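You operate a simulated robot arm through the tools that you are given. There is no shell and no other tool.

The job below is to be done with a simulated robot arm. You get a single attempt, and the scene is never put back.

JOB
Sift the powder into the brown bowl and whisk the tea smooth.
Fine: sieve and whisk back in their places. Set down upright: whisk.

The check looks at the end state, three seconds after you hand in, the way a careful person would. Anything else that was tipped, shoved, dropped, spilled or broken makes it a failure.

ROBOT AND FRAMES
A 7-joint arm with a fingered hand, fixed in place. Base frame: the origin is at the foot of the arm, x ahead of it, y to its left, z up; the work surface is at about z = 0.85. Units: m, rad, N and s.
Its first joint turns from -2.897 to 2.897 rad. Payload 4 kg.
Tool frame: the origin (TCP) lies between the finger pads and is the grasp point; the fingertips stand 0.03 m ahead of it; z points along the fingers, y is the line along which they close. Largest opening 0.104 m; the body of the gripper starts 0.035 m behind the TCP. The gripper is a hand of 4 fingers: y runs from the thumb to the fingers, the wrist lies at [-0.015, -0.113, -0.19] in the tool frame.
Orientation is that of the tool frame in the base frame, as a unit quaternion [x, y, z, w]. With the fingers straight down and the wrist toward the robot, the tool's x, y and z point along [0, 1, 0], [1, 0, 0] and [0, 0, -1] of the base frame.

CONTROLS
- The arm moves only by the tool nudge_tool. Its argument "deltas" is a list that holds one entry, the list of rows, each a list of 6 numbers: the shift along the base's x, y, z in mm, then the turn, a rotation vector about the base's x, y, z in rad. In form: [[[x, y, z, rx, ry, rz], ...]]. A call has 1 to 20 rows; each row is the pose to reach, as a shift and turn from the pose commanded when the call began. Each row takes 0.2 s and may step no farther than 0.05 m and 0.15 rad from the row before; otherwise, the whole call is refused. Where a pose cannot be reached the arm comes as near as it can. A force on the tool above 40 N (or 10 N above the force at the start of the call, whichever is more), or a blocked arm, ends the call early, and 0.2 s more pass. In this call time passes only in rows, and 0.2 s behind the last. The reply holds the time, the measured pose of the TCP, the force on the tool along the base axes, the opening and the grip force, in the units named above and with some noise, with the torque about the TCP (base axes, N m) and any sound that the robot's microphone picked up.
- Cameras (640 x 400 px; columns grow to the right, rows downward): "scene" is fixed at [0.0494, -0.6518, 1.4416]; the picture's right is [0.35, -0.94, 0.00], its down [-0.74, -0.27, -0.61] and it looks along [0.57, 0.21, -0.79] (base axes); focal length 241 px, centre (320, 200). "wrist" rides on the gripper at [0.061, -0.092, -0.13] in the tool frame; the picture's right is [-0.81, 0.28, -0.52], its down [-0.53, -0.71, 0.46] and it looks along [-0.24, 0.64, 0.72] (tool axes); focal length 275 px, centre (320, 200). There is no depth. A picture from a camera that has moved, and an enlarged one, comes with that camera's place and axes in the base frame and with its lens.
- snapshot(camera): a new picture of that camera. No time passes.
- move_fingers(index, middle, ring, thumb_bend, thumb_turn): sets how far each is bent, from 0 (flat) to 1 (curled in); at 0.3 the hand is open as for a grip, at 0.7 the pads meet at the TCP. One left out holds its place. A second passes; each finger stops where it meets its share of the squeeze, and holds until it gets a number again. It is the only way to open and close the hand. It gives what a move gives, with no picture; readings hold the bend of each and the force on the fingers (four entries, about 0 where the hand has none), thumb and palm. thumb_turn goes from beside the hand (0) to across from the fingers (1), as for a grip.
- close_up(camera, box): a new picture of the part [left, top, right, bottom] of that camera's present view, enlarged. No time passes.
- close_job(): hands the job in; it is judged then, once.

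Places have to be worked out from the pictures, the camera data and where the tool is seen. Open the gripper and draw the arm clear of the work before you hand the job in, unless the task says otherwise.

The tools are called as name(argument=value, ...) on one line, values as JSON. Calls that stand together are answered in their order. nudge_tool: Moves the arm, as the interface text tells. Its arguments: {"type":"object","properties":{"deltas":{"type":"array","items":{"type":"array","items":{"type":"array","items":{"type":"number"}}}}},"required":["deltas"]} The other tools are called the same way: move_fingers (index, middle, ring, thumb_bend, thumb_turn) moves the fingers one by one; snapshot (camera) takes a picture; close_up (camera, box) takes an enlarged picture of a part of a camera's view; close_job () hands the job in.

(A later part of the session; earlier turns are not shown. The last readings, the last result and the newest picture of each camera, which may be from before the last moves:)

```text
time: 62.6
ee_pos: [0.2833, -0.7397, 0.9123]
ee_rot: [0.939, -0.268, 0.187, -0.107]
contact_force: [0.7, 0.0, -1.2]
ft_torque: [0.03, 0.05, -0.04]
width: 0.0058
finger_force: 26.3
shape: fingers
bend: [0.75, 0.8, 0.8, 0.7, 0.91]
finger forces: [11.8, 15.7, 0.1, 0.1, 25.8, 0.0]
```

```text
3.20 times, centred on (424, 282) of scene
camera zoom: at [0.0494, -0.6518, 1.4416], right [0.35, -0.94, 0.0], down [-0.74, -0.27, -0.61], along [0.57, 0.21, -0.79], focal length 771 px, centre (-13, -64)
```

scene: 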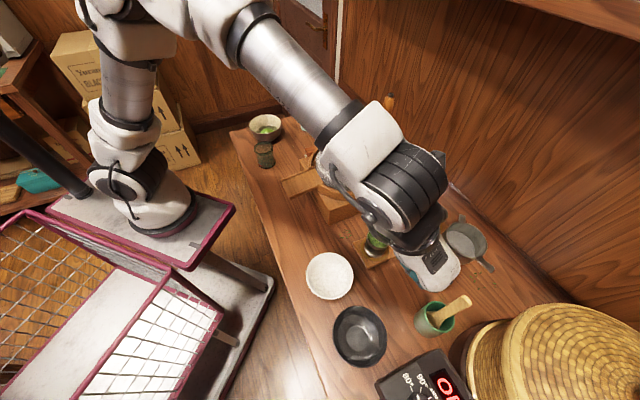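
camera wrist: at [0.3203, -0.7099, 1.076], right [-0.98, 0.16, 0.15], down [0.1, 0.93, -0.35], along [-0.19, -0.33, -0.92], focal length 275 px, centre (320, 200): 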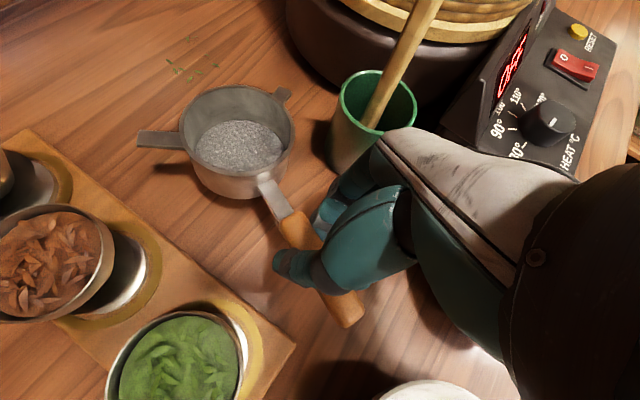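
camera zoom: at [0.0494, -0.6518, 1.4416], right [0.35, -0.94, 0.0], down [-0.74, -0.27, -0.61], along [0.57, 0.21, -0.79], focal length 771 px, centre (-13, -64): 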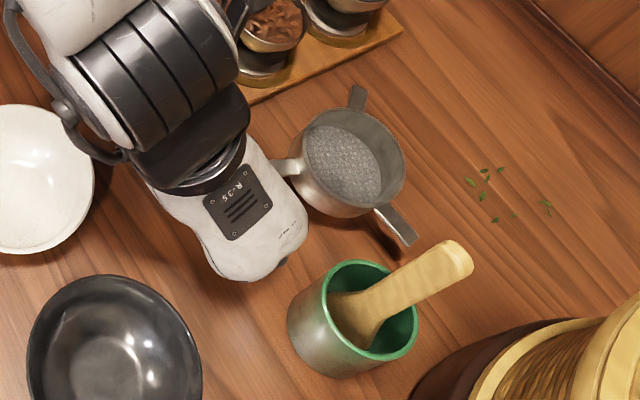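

The cup centre is over its original place within 3 mm, with clearance to everything. I lower the last stretch slowly, watching the contact force.

nudge_tool(deltas=[[[-1, 1, -6, 0, 0, 0], [-1, 1, -12, 0, 0, 0], [-1, 1, -17, 0, 0, 0], [-1, 1, -21, 0, 0, 0], [-1, 1, -24, 0, 0, 0]]])

snapshot(camera="wrist")

close_up(camera="scene", box=[390, 235, 470, 300])

```text
time: 63.8
ee_pos: [0.2822, -0.7377, 0.8894]
ee_rot: [0.939, -0.268, 0.188, -0.106]
contact_force: [-0.3, -0.3, -0.8]
ft_torque: [0.06, 0.05, -0.01]
width: 0.0063
finger_force: 26.8
shape: fingers
bend: [0.75, 0.8, 0.8, 0.7, 0.91]
finger forces: [11.7, 15.9, 0.1, 0.0, 25.8, 0.1]
```

```text
taken
camera wrist: at [0.32, -0.7075, 1.0532], right [-0.98, 0.16, 0.15], down [0.1, 0.93, -0.35], along [-0.19, -0.33, -0.92], focal length 275 px, centre (320, 200)
```

wrist: 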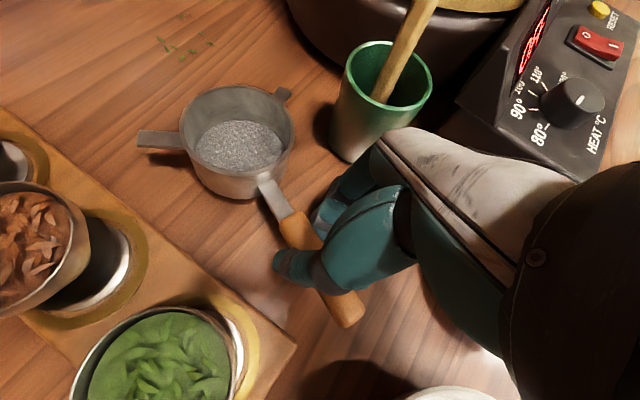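

```text
6.15 times, centred on (430, 268) of scene
camera zoom: at [0.0494, -0.6518, 1.4416], right [0.35, -0.94, 0.0], down [-0.74, -0.27, -0.61], along [0.57, 0.21, -0.79], focal length 1483 px, centre (-357, -215)
```

zoom: 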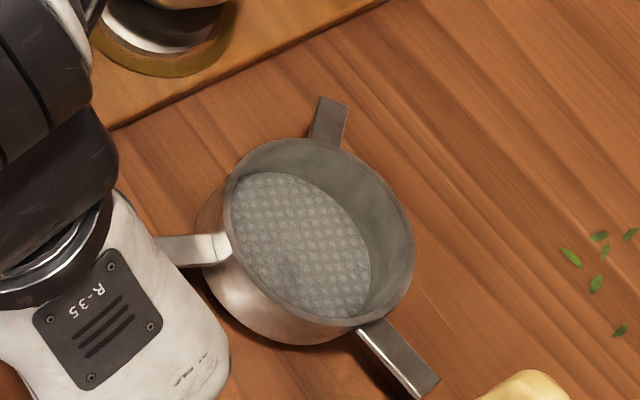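

Still no contact force; the sieve hovers about 8 mm above the table. I lower in 2 mm steps.

nudge_tool(deltas=[[[0, 0, -2, 0, 0, 0], [0, 0, -4, 0, 0, 0], [0, 0, -6, 0, 0, 0]]])

close_up(camera="wrist", box=[120, 60, 400, 340])

```text
time: 64.6
ee_pos: [0.2824, -0.7373, 0.8829]
ee_rot: [0.939, -0.268, 0.188, -0.108]
contact_force: [0.6, -0.2, -1.7]
ft_torque: [0.04, 0.05, -0.03]
width: 0.0063
finger_force: 26.8
shape: fingers
bend: [0.75, 0.8, 0.8, 0.7, 0.91]
finger forces: [11.7, 15.9, 0.2, 0.0, 25.8, 0.0]
```

```text
1.43 times, centred on (260, 200) of wrist
camera zoom: at [0.3202, -0.7075, 1.0471], right [-0.98, 0.16, 0.15], down [0.1, 0.93, -0.35], along [-0.19, -0.33, -0.92], focal length 393 px, centre (406, 200)
```

zoom: 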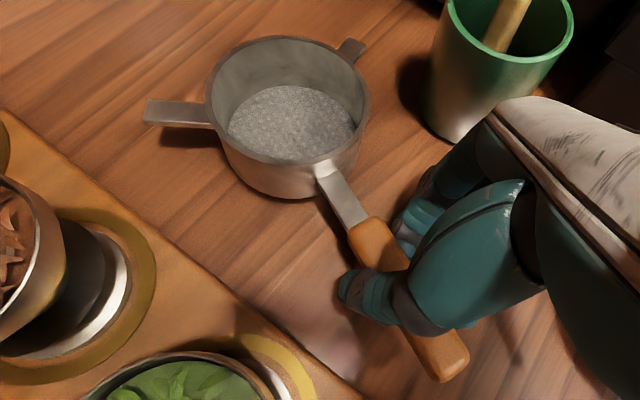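

No contact yet. I lower a further 3 mm, slowly.

nudge_tool(deltas=[[[0, 0, -1, 0, 0, 0], [0, 0, -2, 0, 0, 0], [0, 0, -3, 0, 0, 0]]])

close_up(camera="wrist", box=[120, 60, 400, 340])

close_up(camera="scene", box=[390, 235, 470, 300])

```text
time: 65.4
ee_pos: [0.2828, -0.737, 0.8807]
ee_rot: [0.939, -0.268, 0.187, -0.106]
contact_force: [0.9, -0.1, -0.2]
ft_torque: [0.08, 0.01, 0.01]
width: 0.0063
finger_force: 26.5
shape: fingers
bend: [0.75, 0.8, 0.8, 0.7, 0.91]
finger forces: [11.6, 15.8, 0.2, 0.0, 25.8, 0.1]
```

```text
1.43 times, centred on (260, 200) of wrist
camera zoom: at [0.3195, -0.7083, 1.0448], right [-0.98, 0.16, 0.15], down [0.1, 0.93, -0.35], along [-0.19, -0.33, -0.92], focal length 393 px, centre (406, 200)
```

zoom: 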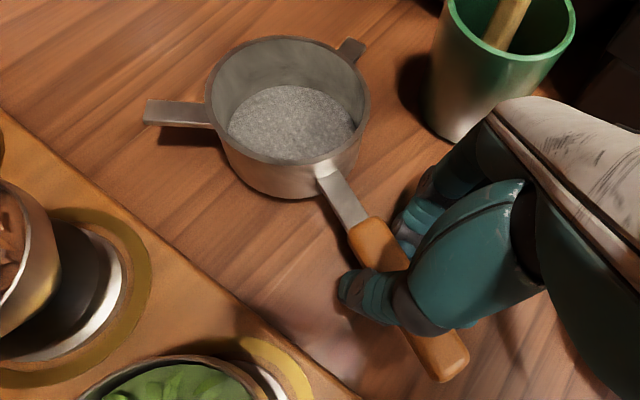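

```text
6.15 times, centred on (430, 268) of scene
camera zoom: at [0.0494, -0.6518, 1.4416], right [0.35, -0.94, 0.0], down [-0.74, -0.27, -0.61], along [0.57, 0.21, -0.79], focal length 1483 px, centre (-357, -215)
```

zoom: 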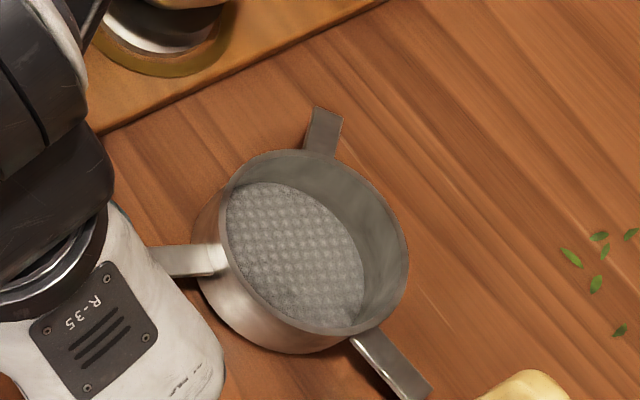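

The force change suggests the cup just touches the table. I release the thumb first and look.

move_fingers(thumb_bend=0.6)

close_up(camera="wrist", box=[120, 60, 400, 340])

close_up(camera="scene", box=[390, 235, 470, 300])

```text
time: 66.4
ee_pos: [0.2823, -0.7383, 0.8817]
ee_rot: [0.939, -0.268, 0.188, -0.107]
contact_force: [-0.1, -0.3, -0.3]
ft_torque: [0.03, 0.04, 0.01]
width: 0.0146
finger_force: 12.9
shape: fingers
bend: [0.76, 0.81, 0.8, 0.55, 0.93]
finger forces: [2.4, 13.1, 0.0, 0.0, 11.3, 0.0]
```

```text
1.43 times, centred on (260, 200) of wrist
camera zoom: at [0.3195, -0.7083, 1.0448], right [-0.98, 0.16, 0.15], down [0.1, 0.93, -0.35], along [-0.19, -0.33, -0.92], focal length 393 px, centre (406, 200)
```

zoom: 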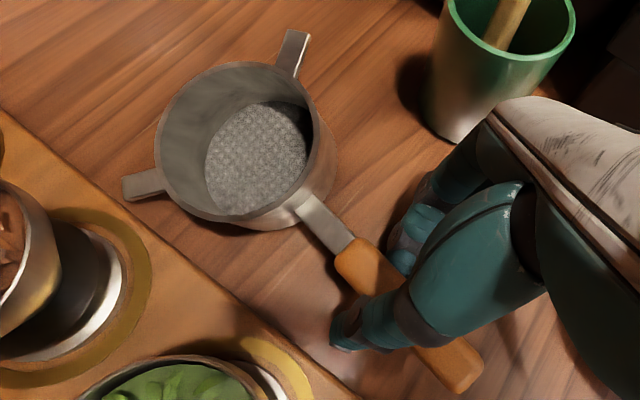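

```text
6.15 times, centred on (430, 268) of scene
camera zoom: at [0.0494, -0.6518, 1.4416], right [0.35, -0.94, 0.0], down [-0.74, -0.27, -0.61], along [0.57, 0.21, -0.79], focal length 1483 px, centre (-357, -215)
```

zoom: 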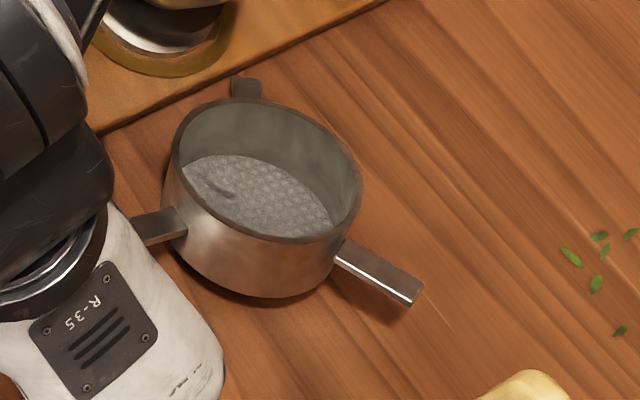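

Opening the thumb let the fingers push the handle over: the sieve yawed counter-clockwise (toward its original heading) but moved about 2.8 cm toward the jar board. I open the fingers now so it settles flat.

move_fingers(index=0.66, middle=0.66, ring=0.66)

close_up(camera="wrist", box=[120, 60, 400, 340])

close_up(camera="scene", box=[390, 235, 470, 300])

```text
time: 67.4
ee_pos: [0.282, -0.7387, 0.8812]
ee_rot: [0.939, -0.268, 0.188, -0.105]
contact_force: [0.7, -0.9, 18.8]
ft_torque: [0.05, 0.14, -0.06]
width: 0.0182
finger_force: 10.3
shape: fingers
bend: [0.67, 0.71, 0.71, 0.59, 0.97]
finger forces: [6.2, 7.4, 7.2, 0.0, 0.6, 0.1]
```

```text
1.43 times, centred on (260, 200) of wrist
camera zoom: at [0.3192, -0.7082, 1.046], right [-0.98, 0.16, 0.15], down [0.1, 0.93, -0.36], along [-0.19, -0.33, -0.92], focal length 393 px, centre (406, 200)
```

zoom: 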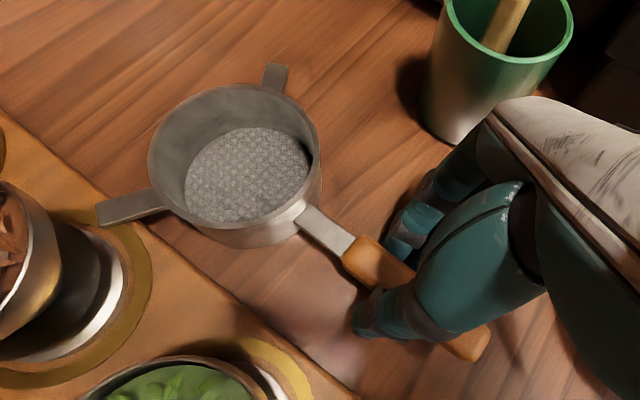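

```text
6.15 times, centred on (430, 268) of scene
camera zoom: at [0.0494, -0.6518, 1.4416], right [0.35, -0.94, 0.0], down [-0.74, -0.27, -0.61], along [0.57, 0.21, -0.79], focal length 1483 px, centre (-357, -215)
```

zoom: 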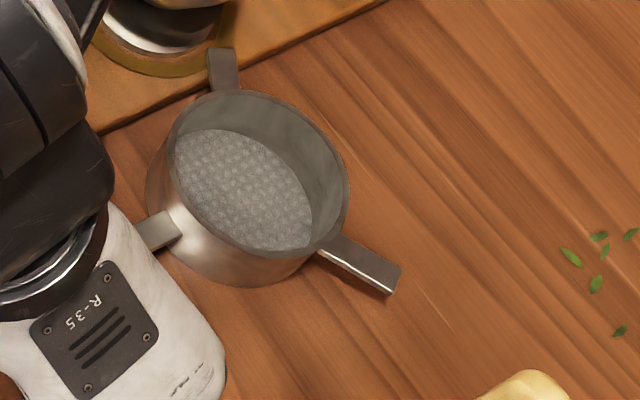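

The sieve is flat with nearly its original heading, but about 2.9 cm off toward the board, and my fingertips press on the table. I raise 5 mm to unload, then check.

nudge_tool(deltas=[[[0, 0, 2, 0, 0, 0], [0, 0, 4, 0, 0, 0], [0, 0, 6, 0, 0, 0]]])

close_up(camera="wrist", box=[120, 60, 400, 340])

close_up(camera="scene", box=[360, 220, 488, 345])

```text
time: 68.2
ee_pos: [0.2832, -0.7377, 0.8862]
ee_rot: [0.938, -0.268, 0.189, -0.108]
contact_force: [0.2, 0.3, 1.9]
ft_torque: [0.04, 0.01, -0.04]
width: 0.0196
finger_force: 1.3
shape: fingers
bend: [0.66, 0.67, 0.68, 0.6, 0.97]
finger forces: [0.5, 0.4, 1.9, 0.1, 0.3, 0.0]
```

```text
1.43 times, centred on (260, 200) of wrist
camera zoom: at [0.3201, -0.7079, 1.0501], right [-0.98, 0.16, 0.15], down [0.1, 0.93, -0.35], along [-0.19, -0.33, -0.92], focal length 393 px, centre (406, 200)
```

zoom: 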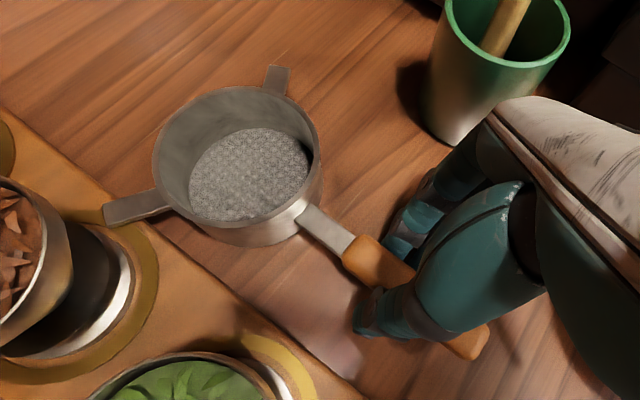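

```text
3.20 times, centred on (424, 282) of scene
camera zoom: at [0.0494, -0.6518, 1.4416], right [0.35, -0.94, 0.0], down [-0.74, -0.27, -0.61], along [0.57, 0.21, -0.79], focal length 771 px, centre (-13, -64)
```

zoom: 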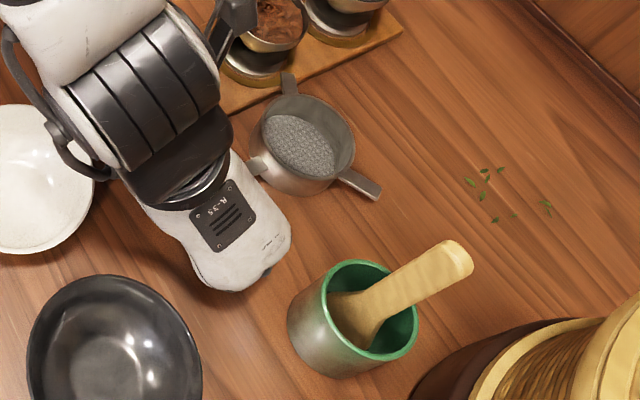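

The fingers are unloaded and loosely cage the handle. I slide the handle sideways toward the green-cup side by about 15 mm, keeping the same height, to bring the sieve back.

nudge_tool(deltas=[[[-2, -3, 0, 0, 0, 0], [-5, -6, 0, 0, 0, 0], [-7, -9, 0, 0, 0, 0], [-10, -12, 0, 0, 0, 0]]])

close_up(camera="wrist", box=[120, 60, 400, 340])

close_up(camera="scene", box=[360, 220, 488, 345])

```text
time: 69.2
ee_pos: [0.2715, -0.7505, 0.8887]
ee_rot: [0.939, -0.268, 0.188, -0.107]
contact_force: [0.2, -0.4, 1.0]
ft_torque: [0.0, 0.04, 0.01]
width: 0.0194
finger_force: 0.4
shape: fingers
bend: [0.66, 0.66, 0.67, 0.6, 0.97]
finger forces: [0.2, 0.0, 1.0, 0.0, 0.0, 0.0]
```

```text
1.43 times, centred on (260, 200) of wrist
camera zoom: at [0.3091, -0.7206, 1.0514], right [-0.98, 0.16, 0.15], down [0.1, 0.93, -0.35], along [-0.19, -0.33, -0.92], focal length 393 px, centre (406, 200)
```

zoom: 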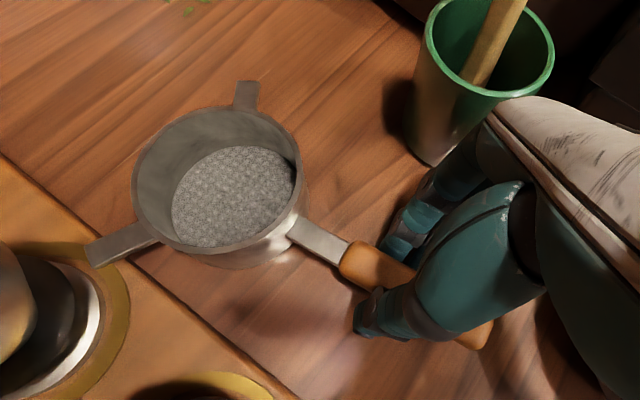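

```text
3.20 times, centred on (424, 282) of scene
camera zoom: at [0.0494, -0.6518, 1.4416], right [0.35, -0.94, 0.0], down [-0.74, -0.27, -0.61], along [0.57, 0.21, -0.79], focal length 771 px, centre (-13, -64)
```

zoom: 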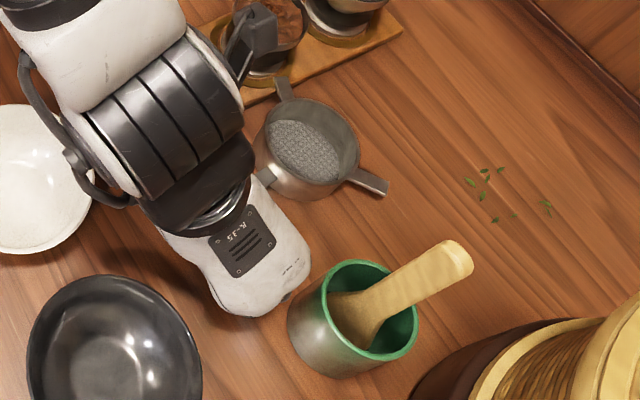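

The sieve slid only a little and my knuckles are getting close to the green cup, so I stop this. I open the hand carefully and back off upward to regrasp cleanly with a vertical tool.

move_fingers(index=0.56, middle=0.56, ring=0.56, thumb_bend=0.5)

close_up(camera="wrist", box=[120, 60, 400, 340])

close_up(camera="scene", box=[360, 220, 488, 345])

```text
time: 70.2
ee_pos: [0.272, -0.7506, 0.8879]
ee_rot: [0.939, -0.268, 0.188, -0.107]
contact_force: [-0.4, -0.9, 18.1]
ft_torque: [0.07, 0.25, 0.05]
width: 0.0438
finger_force: 9.2
shape: fingers
bend: [0.56, 0.6, 0.63, 0.5, 0.97]
finger forces: [0.1, 7.3, 11.0, 0.1, 0.0, 0.0]
```

```text
1.43 times, centred on (260, 200) of wrist
camera zoom: at [0.3091, -0.7204, 1.0524], right [-0.98, 0.16, 0.15], down [0.1, 0.93, -0.36], along [-0.19, -0.33, -0.92], focal length 393 px, centre (406, 200)
```

zoom: 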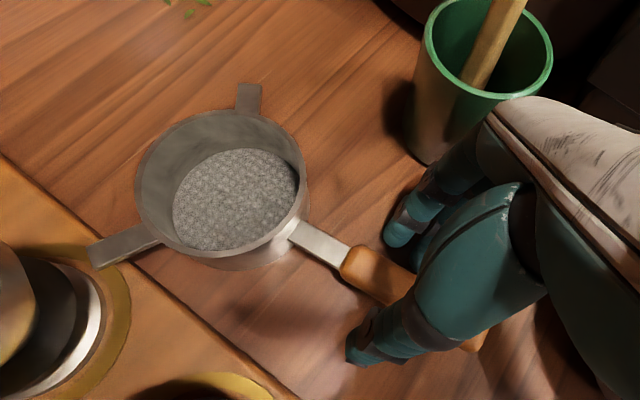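

```text
3.20 times, centred on (424, 282) of scene
camera zoom: at [0.0494, -0.6518, 1.4416], right [0.35, -0.94, 0.0], down [-0.74, -0.27, -0.61], along [0.57, 0.21, -0.79], focal length 771 px, centre (-13, -64)
```

zoom: 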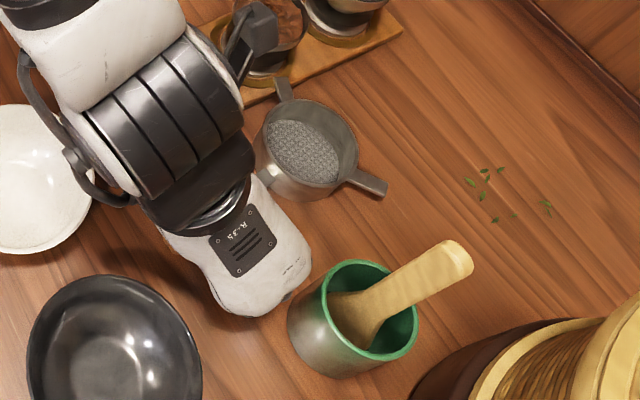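

The hand is open around the handle. I raise straight up in small steps.

nudge_tool(deltas=[[[0, 0, 4, 0, 0, 0], [0, 0, 9, 0, 0, 0], [1, 1, 16, 0, 0, 0], [2, 2, 26, 0, 0, 0], [4, 4, 40, 0, 0, 0], [6, 6, 56, 0, 0, 0], [8, 8, 75, 0, 0, 0]]])

snapshot(camera="wrist")

close_up(camera="scene", box=[360, 220, 488, 345])

```text
time: 71.8
ee_pos: [0.2789, -0.7439, 0.96]
ee_rot: [0.939, -0.269, 0.188, -0.108]
contact_force: [-0.1, 0.8, 0.2]
ft_torque: [0.0, 0.02, -0.03]
width: 0.0436
finger_force: 0.0
shape: fingers
bend: [0.56, 0.56, 0.56, 0.5, 0.97]
finger forces: [0.0, 0.0, 0.1, 0.0, 0.1, 0.0]
```

```text
taken
camera wrist: at [0.3171, -0.7134, 1.1241], right [-0.98, 0.16, 0.15], down [0.1, 0.93, -0.35], along [-0.19, -0.33, -0.92], focal length 275 px, centre (320, 200)
```

wrist: 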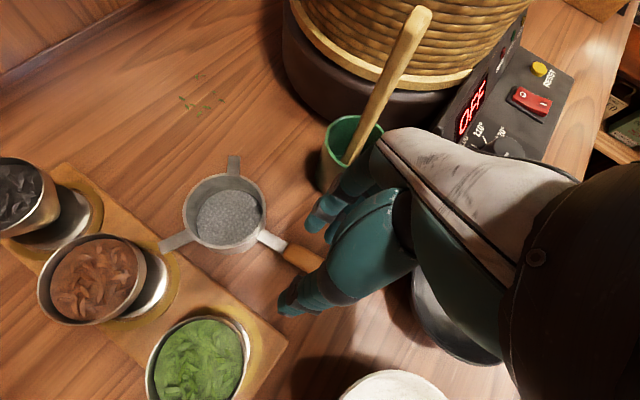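

```text
3.20 times, centred on (424, 282) of scene
camera zoom: at [0.0494, -0.6518, 1.4416], right [0.35, -0.94, 0.0], down [-0.74, -0.27, -0.61], along [0.57, 0.21, -0.79], focal length 771 px, centre (-13, -64)
```

zoom: 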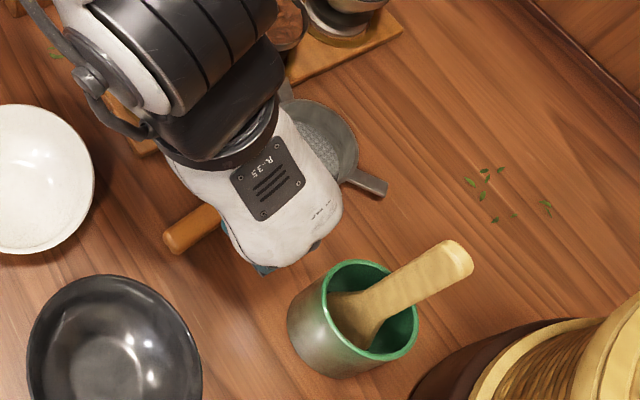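

The hand is free. I zoom in for an accurate measure of the sieve's present position and of the lug near the board.

close_up(camera="wrist", box=[140, 130, 340, 300])

close_up(camera="scene", box=[385, 230, 465, 310])

```text
2.35 times, centred on (240, 215) of wrist
camera zoom: at [0.3171, -0.7134, 1.1241], right [-0.98, 0.16, 0.15], down [0.1, 0.93, -0.35], along [-0.19, -0.33, -0.92], focal length 648 px, centre (508, 165)
```

zoom: 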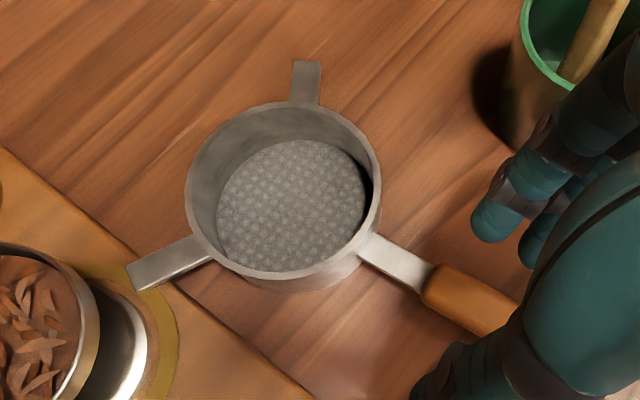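

```text
5.00 times, centred on (425, 270) of scene
camera zoom: at [0.0494, -0.6518, 1.4416], right [0.35, -0.94, 0.0], down [-0.74, -0.27, -0.61], along [0.57, 0.21, -0.79], focal length 1205 px, centre (-205, -150)
```

zoom: 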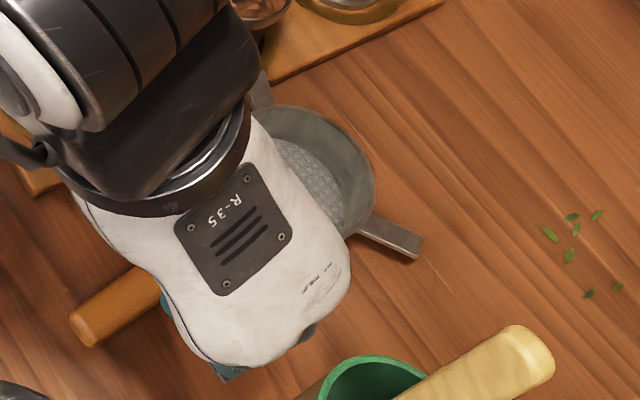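

The sieve's cup centre is at (0.355, -0.798), heading 143°; it should be (0.335, -0.819), 137°. As it is now empty, I can push its wall from inside with the closed fingertips. I raise, bring the tool back to vertical and form a small closed poker.

nudge_tool(deltas=[[[2, 2, 15, -0.02, 0.08, 0], [5, 4, 30, -0.045, 0.18, 0], [8, 6, 45, -0.07, 0.28, 0], [10, 6, 55, -0.09, 0.37, 0], [10, 6, 60, -0.104, 0.419, 0]]])

nudge_tool(deltas=[[[15, -10, 0, 0, 0, -0.08], [35, -30, 0, 0, 0, -0.16], [55, -48, 0, 0, 0, -0.235], [66, -60, 0, 0, 0, -0.235]]])

move_fingers(index=0.7, middle=0.7, ring=1.0, thumb_bend=0.68)

snapshot(camera="wrist")

close_up(camera="scene", box=[360, 180, 488, 305])

```text
time: 73.0
ee_pos: [0.289, -0.7363, 1.0214]
ee_rot: [0.962, -0.275, 0.002, 0.0]
contact_force: [-0.8, 0.3, 0.0]
ft_torque: [-0.03, 0.0, -0.03]
width: 0.0439
finger_force: 0.0
shape: fingers
bend: [0.56, 0.56, 0.56, 0.5, 0.97]
finger forces: [0.1, 0.0, 0.0, 0.1, 0.1, 0.0]
```

```text
time: 74.0
ee_pos: [0.3584, -0.7966, 1.022]
ee_rot: [0.923, -0.386, 0.003, 0.0]
contact_force: [-0.1, -0.5, -0.6]
ft_torque: [-0.03, -0.03, -0.01]
width: 0.044
finger_force: 0.1
shape: fingers
bend: [0.56, 0.56, 0.56, 0.5, 0.97]
finger forces: [0.0, 0.0, 0.1, 0.0, 0.0, 0.1]
```

```text
time: 75.0
ee_pos: [0.3566, -0.7962, 1.0215]
ee_rot: [0.922, -0.386, 0.002, 0.0]
contact_force: [-0.6, 0.0, -0.4]
ft_torque: [0.0, 0.0, 0.0]
width: 0.0039
finger_force: 0.2
shape: fingers
bend: [0.7, 0.7, 1.0, 0.68, 0.97]
finger forces: [0.0, 0.1, 0.1, 0.0, 0.0, 0.0]
```

```text
taken
camera wrist: at [0.4651, -0.7756, 1.1524], right [-0.77, 0.38, 0.51], down [0.13, 0.88, -0.46], along [-0.63, -0.28, -0.73], focal length 275 px, centre (320, 200)
```

wrist: 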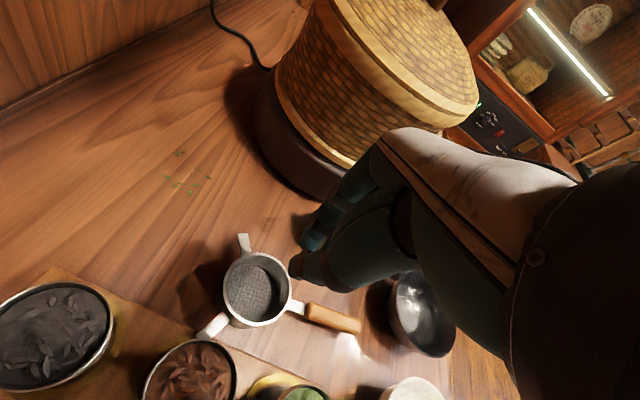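

```text
3.20 times, centred on (424, 242) of scene
camera zoom: at [0.0494, -0.6518, 1.4416], right [0.35, -0.94, 0.0], down [-0.74, -0.27, -0.61], along [0.57, 0.21, -0.79], focal length 771 px, centre (-13, 64)
```

zoom: 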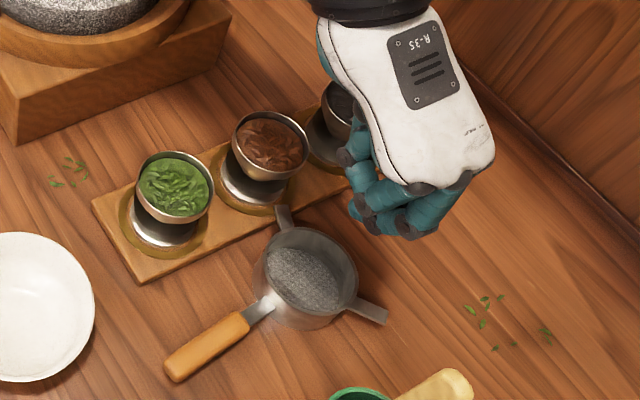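

The poker's tips are nearly over the cup centre. I shift a few millimetres and lower so the tips are just above the rim, then check.

nudge_tool(deltas=[[[-2, -6, -20, 0, 0, 0], [-2, -6, -45, 0, 0, 0], [-2, -6, -68, 0, 0, 0], [-2, -6, -85, 0, 0, 0], [-2, -6, -95, 0, 0, 0]]])

close_up(camera="wrist", box=[180, 180, 400, 340])

close_up(camera="scene", box=[385, 215, 465, 290])

```text
time: 76.2
ee_pos: [0.3546, -0.8035, 0.926]
ee_rot: [0.923, -0.385, 0.002, 0.0]
contact_force: [-0.2, -0.1, 0.3]
ft_torque: [-0.01, 0.01, 0.03]
width: 0.0038
finger_force: 0.1
shape: fingers
bend: [0.7, 0.7, 1.0, 0.68, 0.97]
finger forces: [0.0, 0.1, 0.0, 0.1, 0.0, 0.0]
```

```text
2.50 times, centred on (290, 260) of wrist
camera zoom: at [0.4621, -0.7817, 1.0577], right [-0.77, 0.38, 0.51], down [0.13, 0.88, -0.46], along [-0.63, -0.28, -0.73], focal length 688 px, centre (395, 50)
```

zoom: 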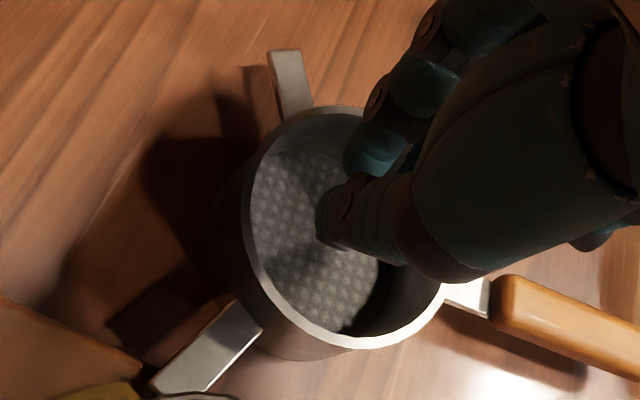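

```text
5.33 times, centred on (425, 252) of scene
camera zoom: at [0.0494, -0.6518, 1.4416], right [0.35, -0.94, 0.0], down [-0.74, -0.27, -0.61], along [0.57, 0.21, -0.79], focal length 1285 px, centre (-240, -80)
```

zoom: 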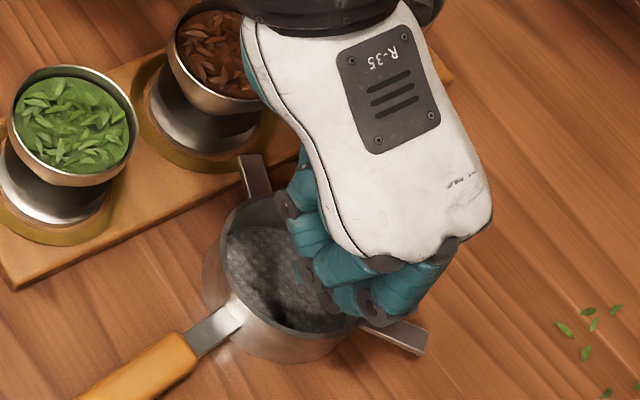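

The tips are just above the opening and will fit if I stay shallow. I shift back 2 mm and lower so the tips sit about 1 cm inside the cup.

nudge_tool(deltas=[[[1, 1, -6, 0, 0, 0], [1, 1, -12, 0, 0, 0], [1, 1, -16, 0, 0, 0], [1, 1, -19, 0, 0, 0]]])

close_up(camera="wrist", box=[180, 180, 400, 340])

close_up(camera="scene", box=[385, 215, 465, 290])

```text
time: 77.2
ee_pos: [0.3562, -0.8001, 0.9074]
ee_rot: [0.923, -0.385, 0.002, 0.0]
contact_force: [0.5, 1.3, 0.0]
ft_torque: [0.01, -0.04, 0.0]
width: 0.004
finger_force: 0.1
shape: fingers
bend: [0.7, 0.7, 1.0, 0.68, 0.97]
finger forces: [0.0, 0.0, 0.0, 0.1, 0.1, 0.0]
```

```text
2.50 times, centred on (290, 260) of wrist
camera zoom: at [0.4636, -0.7796, 1.0383], right [-0.77, 0.38, 0.51], down [0.13, 0.88, -0.46], along [-0.63, -0.28, -0.73], focal length 688 px, centre (395, 50)
```

zoom: 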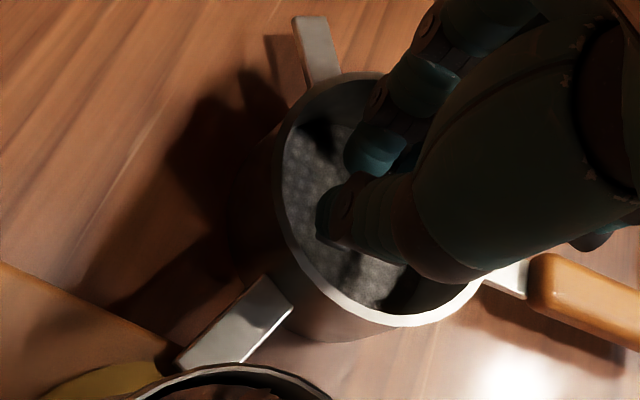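

```text
5.33 times, centred on (425, 252) of scene
camera zoom: at [0.0494, -0.6518, 1.4416], right [0.35, -0.94, 0.0], down [-0.74, -0.27, -0.61], along [0.57, 0.21, -0.79], focal length 1285 px, centre (-240, -80)
```

zoom: 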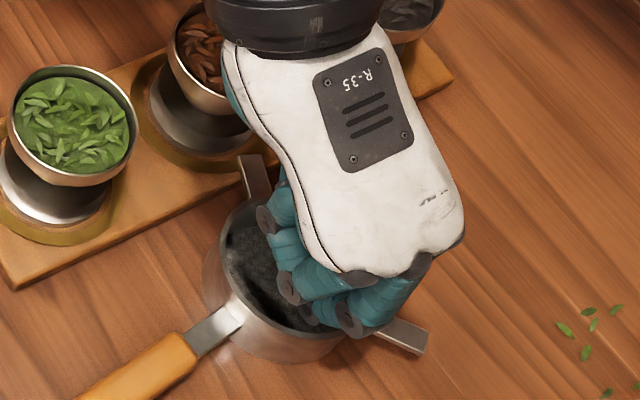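

The tips are inside the cup without contact. I push in direction (-0.68, -0.73) by 20 mm and check how the sieve follows.

nudge_tool(deltas=[[[-3, -3, 0, 0, 0, 0], [-6, -6, 0, 0, 0, 0], [-8, -9, 0, 0, 0, 0], [-11, -12, 0, 0, 0, 0], [-14, -15, 0, 0, 0, 0]]])

close_up(camera="wrist", box=[180, 180, 400, 340])

close_up(camera="scene", box=[385, 215, 465, 290])

```text
time: 78.4
ee_pos: [0.34, -0.8158, 0.9077]
ee_rot: [0.923, -0.384, 0.002, 0.0]
contact_force: [-0.3, 0.5, 1.8]
ft_torque: [0.0, 0.04, -0.03]
width: 0.0038
finger_force: 0.3
shape: fingers
bend: [0.7, 0.7, 1.0, 0.68, 0.97]
finger forces: [0.1, 0.8, 0.0, 0.0, 0.0, 0.0]
```

```text
2.50 times, centred on (290, 260) of wrist
camera zoom: at [0.4487, -0.7947, 1.0385], right [-0.77, 0.38, 0.51], down [0.13, 0.88, -0.46], along [-0.63, -0.28, -0.73], focal length 688 px, centre (395, 50)
```

zoom: 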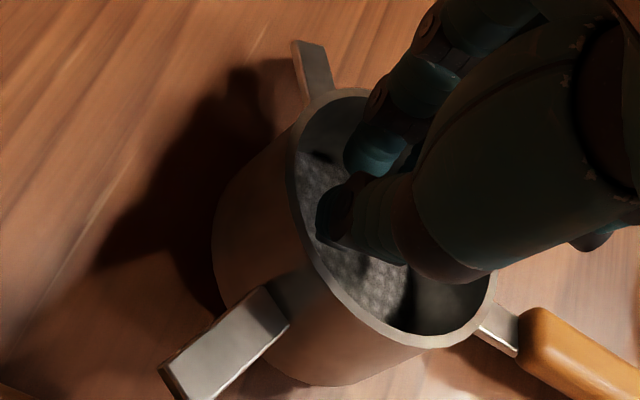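

```text
5.33 times, centred on (425, 252) of scene
camera zoom: at [0.0494, -0.6518, 1.4416], right [0.35, -0.94, 0.0], down [-0.74, -0.27, -0.61], along [0.57, 0.21, -0.79], focal length 1285 px, centre (-240, -80)
```

zoom: 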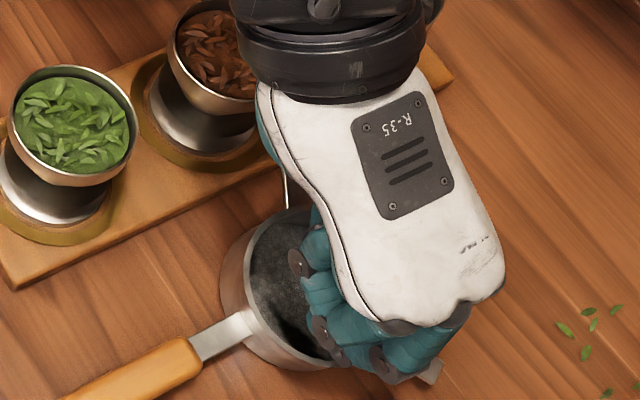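

The push moved the sieve but it seems to tip slightly under the slanted fingers. I back off a few millimetres so it lies flat, and look.

nudge_tool(deltas=[[[2, 2, 0, 0, 0, 0], [4, 4, 0, 0, 0, 0], [5, 5, 2, 0, 0, 0]]])

close_up(camera="wrist", box=[180, 180, 400, 340])

close_up(camera="scene", box=[385, 215, 465, 290])

```text
time: 79.2
ee_pos: [0.3463, -0.8114, 0.909]
ee_rot: [0.922, -0.387, 0.002, 0.0]
contact_force: [0.2, 0.4, -0.2]
ft_torque: [-0.01, -0.01, -0.01]
width: 0.0036
finger_force: 0.1
shape: fingers
bend: [0.7, 0.7, 1.0, 0.68, 0.97]
finger forces: [0.1, 0.0, 0.0, 0.0, 0.0, 0.0]
```

```text
2.50 times, centred on (290, 260) of wrist
camera zoom: at [0.4541, -0.7905, 1.0401], right [-0.77, 0.38, 0.51], down [0.13, 0.88, -0.46], along [-0.63, -0.28, -0.73], focal length 688 px, centre (395, 50)
```

zoom: 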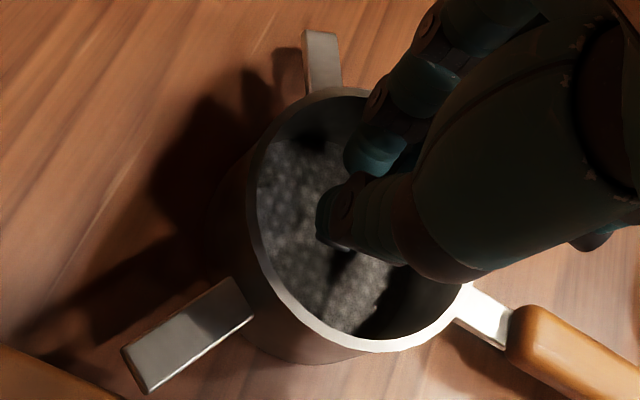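

```text
5.33 times, centred on (425, 252) of scene
camera zoom: at [0.0494, -0.6518, 1.4416], right [0.35, -0.94, 0.0], down [-0.74, -0.27, -0.61], along [0.57, 0.21, -0.79], focal length 1285 px, centre (-240, -80)
```

zoom: 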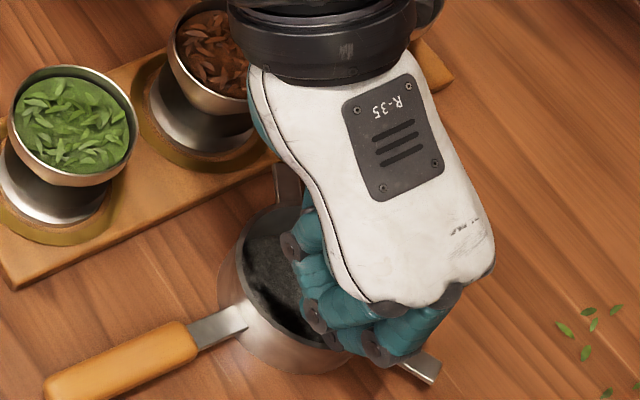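

It lies flat again; the push moved it about 1 cm and turned it clockwise to about 130°. I now push again, more toward -x and with the contact nearer the handle side so it turns back slightly.

nudge_tool(deltas=[[[-3, 4, -2, 0, 0, 0], [-6, 8, -2, 0, 0, 0], [-9, 6, -2, 0, 0, 0], [-12, 4, -2, 0, 0, 0], [-15, 2, -2, 0, 0, 0], [-18, 0, -2, 0, 0, 0], [-21, -2, -2, 0, 0, 0]]])

close_up(camera="wrist", box=[180, 180, 400, 340])

close_up(camera="scene", box=[385, 215, 465, 290])

```text
time: 80.8
ee_pos: [0.3249, -0.8127, 0.9059]
ee_rot: [0.923, -0.385, 0.002, 0.0]
contact_force: [0.9, 0.4, 2.4]
ft_torque: [0.02, 0.02, 0.0]
width: 0.003
finger_force: 2.0
shape: fingers
bend: [0.7, 0.71, 1.0, 0.68, 0.98]
finger forces: [0.0, 2.6, 0.0, 0.0, 0.8, 0.0]
```

```text
2.50 times, centred on (290, 260) of wrist
camera zoom: at [0.4332, -0.7921, 1.0366], right [-0.77, 0.38, 0.51], down [0.13, 0.88, -0.46], along [-0.63, -0.28, -0.73], focal length 688 px, centre (395, 50)
```

zoom: 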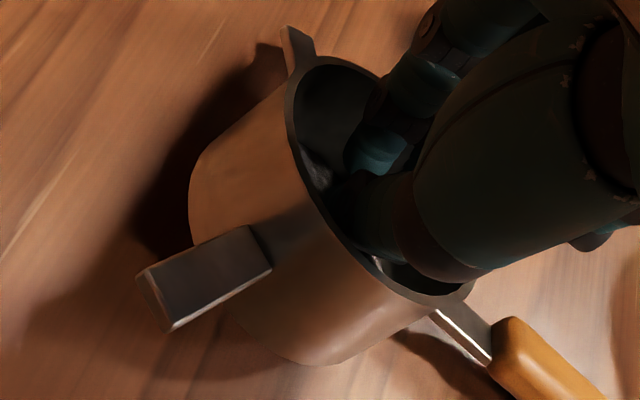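

```text
5.33 times, centred on (425, 252) of scene
camera zoom: at [0.0494, -0.6518, 1.4416], right [0.35, -0.94, 0.0], down [-0.74, -0.27, -0.61], along [0.57, 0.21, -0.79], focal length 1285 px, centre (-240, -80)
```

zoom: 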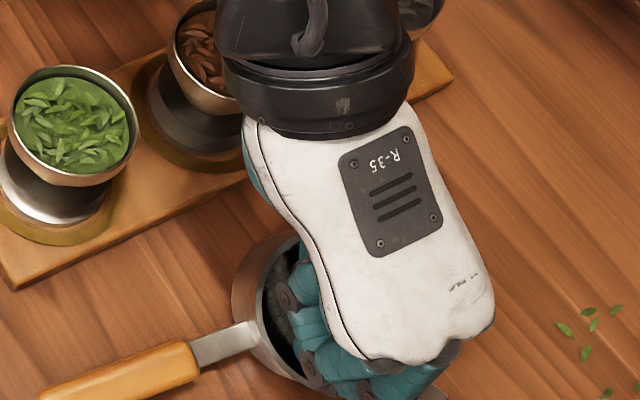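

It is tipping now, so I back off gently to let it down flat.

nudge_tool(deltas=[[[2, 1, 0, 0, 0, 0], [4, 2, 0, 0, 0, 0], [6, 3, 0, 0, 0, 0], [8, 4, 0, 0, 0, 0], [10, 5, 1, 0, 0, 0], [12, 6, 4, 0, 0, 0], [12, 6, 8, 0, 0, 0]]])

close_up(camera="wrist", box=[180, 180, 400, 340])

close_up(camera="scene", box=[385, 215, 465, 290])

```text
time: 82.4
ee_pos: [0.3379, -0.809, 0.9154]
ee_rot: [0.923, -0.385, 0.002, -0.001]
contact_force: [0.0, -0.1, -0.3]
ft_torque: [-0.02, -0.01, 0.0]
width: 0.0032
finger_force: 0.0
shape: fingers
bend: [0.7, 0.7, 1.0, 0.68, 0.98]
finger forces: [0.1, 0.1, 0.0, 0.1, 0.0, 0.0]
```

```text
2.50 times, centred on (290, 260) of wrist
camera zoom: at [0.4449, -0.786, 1.0461], right [-0.77, 0.38, 0.51], down [0.13, 0.88, -0.46], along [-0.63, -0.28, -0.73], focal length 688 px, centre (395, 50)
```

zoom: 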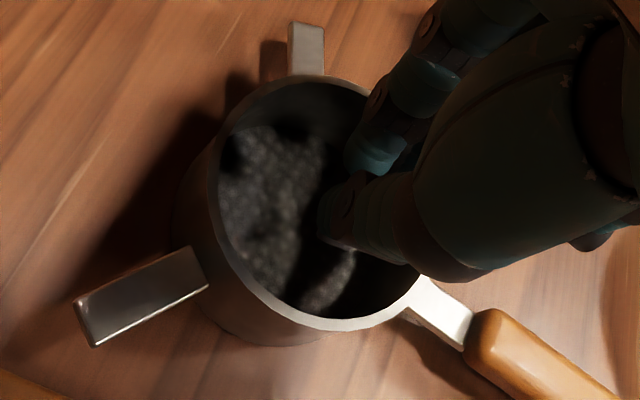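

```text
5.33 times, centred on (425, 252) of scene
camera zoom: at [0.0494, -0.6518, 1.4416], right [0.35, -0.94, 0.0], down [-0.74, -0.27, -0.61], along [0.57, 0.21, -0.79], focal length 1285 px, centre (-240, -80)
```

zoom: 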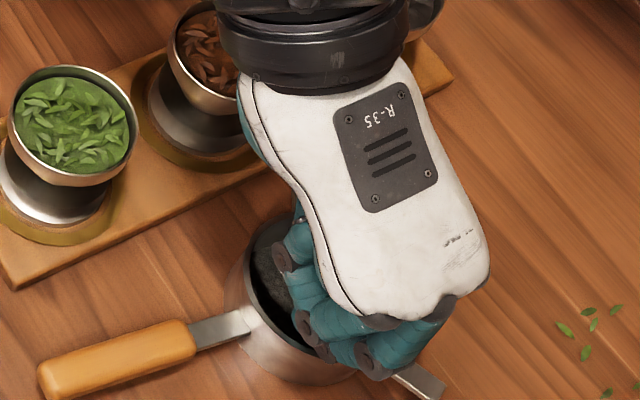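

The sieve lies flat again at about (0.349, -0.811), heading about 128°, roughly 1.6 cm from where it started, clear of the board and the green cup. I lift the hand out straight up and take a clean look.

nudge_tool(deltas=[[[0, 0, 10, 0, 0, 0], [0, 0, 25, 0, 0, 0], [0, 0, 50, 0, 0, 0], [-5, 10, 80, 0, 0, 0], [-10, 40, 110, 0, 0, 0], [-5, 80, 130, 0, 0, 0], [0, 120, 150, 0, 0, 0], [10, 160, 160, 0, 0, 0], [20, 200, 170, 0, 0, 0]]])

snapshot(camera="scene")

close_up(camera="scene", box=[340, 235, 500, 335])

snapshot(camera="wrist")

```text
time: 84.4
ee_pos: [0.3551, -0.6082, 1.0872]
ee_rot: [0.923, -0.386, 0.002, 0.0]
contact_force: [0.3, -0.6, 0.0]
ft_torque: [0.03, 0.01, -0.02]
width: 0.0032
finger_force: 0.1
shape: fingers
bend: [0.7, 0.7, 1.0, 0.68, 0.98]
finger forces: [0.0, 0.0, 0.0, 0.0, 0.0, 0.0]
```

```text
taken
```

scene: 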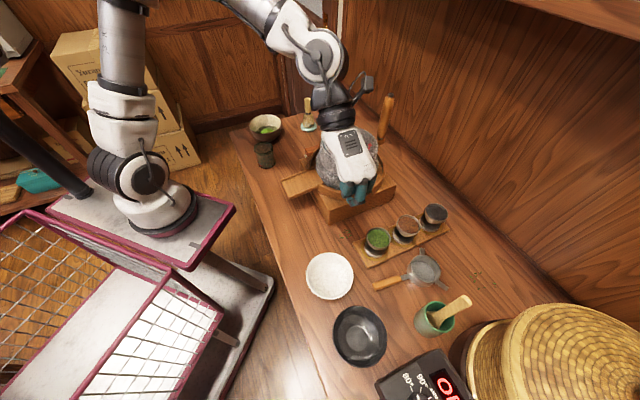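

```text
4.00 times, centred on (420, 285) of scene
camera zoom: at [0.0494, -0.6518, 1.4416], right [0.35, -0.94, 0.0], down [-0.74, -0.27, -0.61], along [0.57, 0.21, -0.79], focal length 964 px, centre (-80, -140)
```

zoom: 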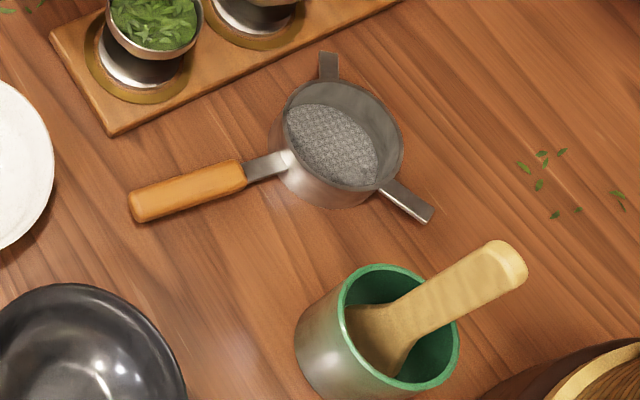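

```text
taken
camera wrist: at [0.4644, -0.5871, 1.218], right [-0.77, 0.39, 0.51], down [0.14, 0.88, -0.46], along [-0.63, -0.28, -0.73], focal length 275 px, centre (320, 200)
```

wrist: 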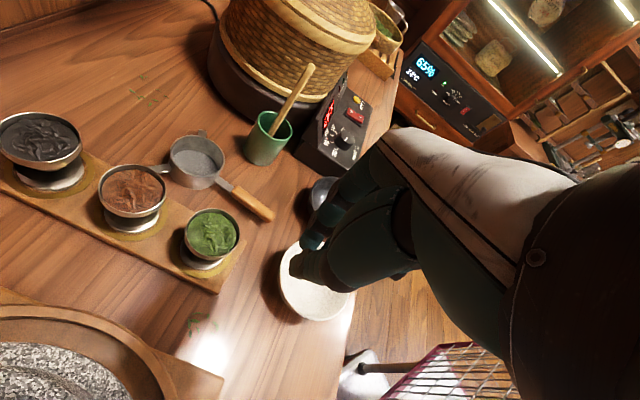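

The green cup, jars and bowls are undisturbed and the sieve rests flat about 2 cm from its original spot. Now the whisk: I rise, travel over to above it at (0.807, -0.323) and turn the tool to the natural radial orientation (+1.98 rad).

nudge_tool(deltas=[[[0, 0, 25, 0, 0, 0.05], [10, 6, 60, 0, 0, 0.16], [30, 19, 85, 0, 0, 0.29], [60, 38, 85, 0, 0, 0.42], [93, 59, 85, 0, 0, 0.55], [127, 80, 85, 0, 0, 0.68], [161, 101, 85, 0, 0, 0.81], [195, 123, 85, 0, 0, 0.94], [229, 144, 85, 0, 0, 1.07], [263, 166, 85, 0, 0, 1.2], [297, 187, 85, 0, 0, 1.33], [331, 208, 85, 0, 0, 1.46], [365, 230, 85, 0, 0, 1.59], [399, 251, 85, 0, 0, 1.72], [430, 271, 85, 0, 0, 1.85], [450, 284, 85, 0, 0, 1.97]]])

move_fingers(index=0.42, middle=0.42, ring=0.42, thumb_bend=0.42)

snapshot(camera="wrist")

snapshot(camera="scene")

```text
time: 87.8
ee_pos: [0.8055, -0.3235, 1.1702]
ee_rot: [0.832, 0.555, 0.001, -0.002]
contact_force: [0.1, 0.8, -0.2]
ft_torque: [-0.02, 0.0, 0.0]
width: 0.0035
finger_force: 0.1
shape: fingers
bend: [0.7, 0.7, 1.0, 0.68, 0.98]
finger forces: [0.0, 0.0, 0.0, 0.1, 0.1, 0.0]
```

```text
time: 88.8
ee_pos: [0.8064, -0.3231, 1.1698]
ee_rot: [0.831, 0.556, 0.001, -0.003]
contact_force: [-0.5, -0.2, -0.4]
ft_torque: [0.0, -0.01, 0.01]
width: 0.0723
finger_force: 0.2
shape: fingers
bend: [0.42, 0.42, 0.42, 0.42, 0.98]
finger forces: [0.1, 0.0, 0.1, 0.1, 0.0, 0.1]
```

```text
taken
camera wrist: at [0.7456, -0.2323, 1.3005], right [-0.06, -0.86, 0.51], down [-0.86, -0.22, -0.46], along [0.5, -0.47, -0.73], focal length 275 px, centre (320, 200)
```

wrist: 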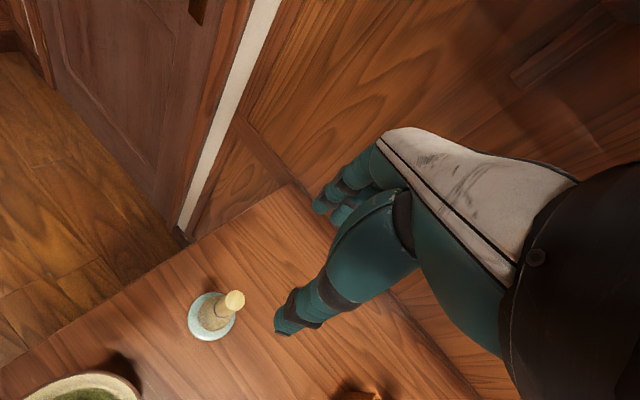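

```text
taken
```

scene: 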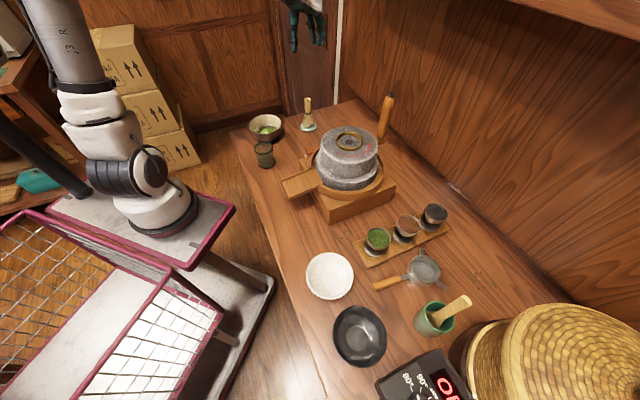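

I am above the whisk with the hand open. I zoom in on the whisk from both cameras to fix its exact position and height.

close_up(camera="wrist", box=[160, 260, 300, 360])

close_up(camera="scene", box=[270, 80, 350, 140])

```text
4.00 times, centred on (230, 310) of wrist
camera zoom: at [0.7456, -0.2323, 1.3005], right [-0.06, -0.86, 0.51], down [-0.86, -0.22, -0.46], along [0.5, -0.47, -0.73], focal length 1101 px, centre (680, -240)
```

zoom: 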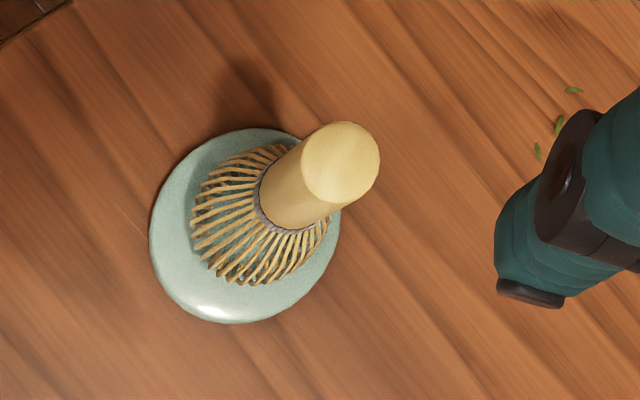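

```text
6.67 times, centred on (310, 110) of scene
camera zoom: at [0.0494, -0.6518, 1.4416], right [0.35, -0.94, 0.0], down [-0.74, -0.27, -0.61], along [0.57, 0.21, -0.79], focal length 1607 px, centre (387, 800)
```

zoom: 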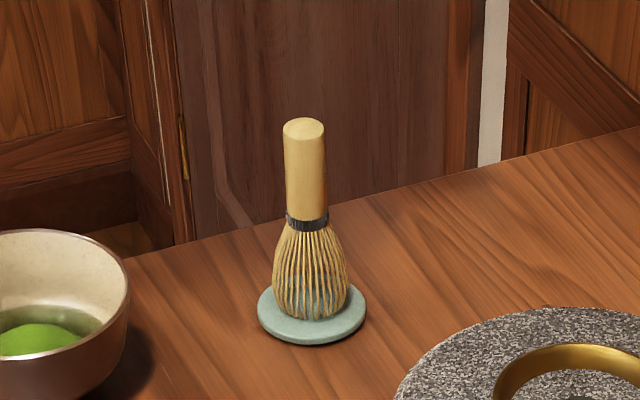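

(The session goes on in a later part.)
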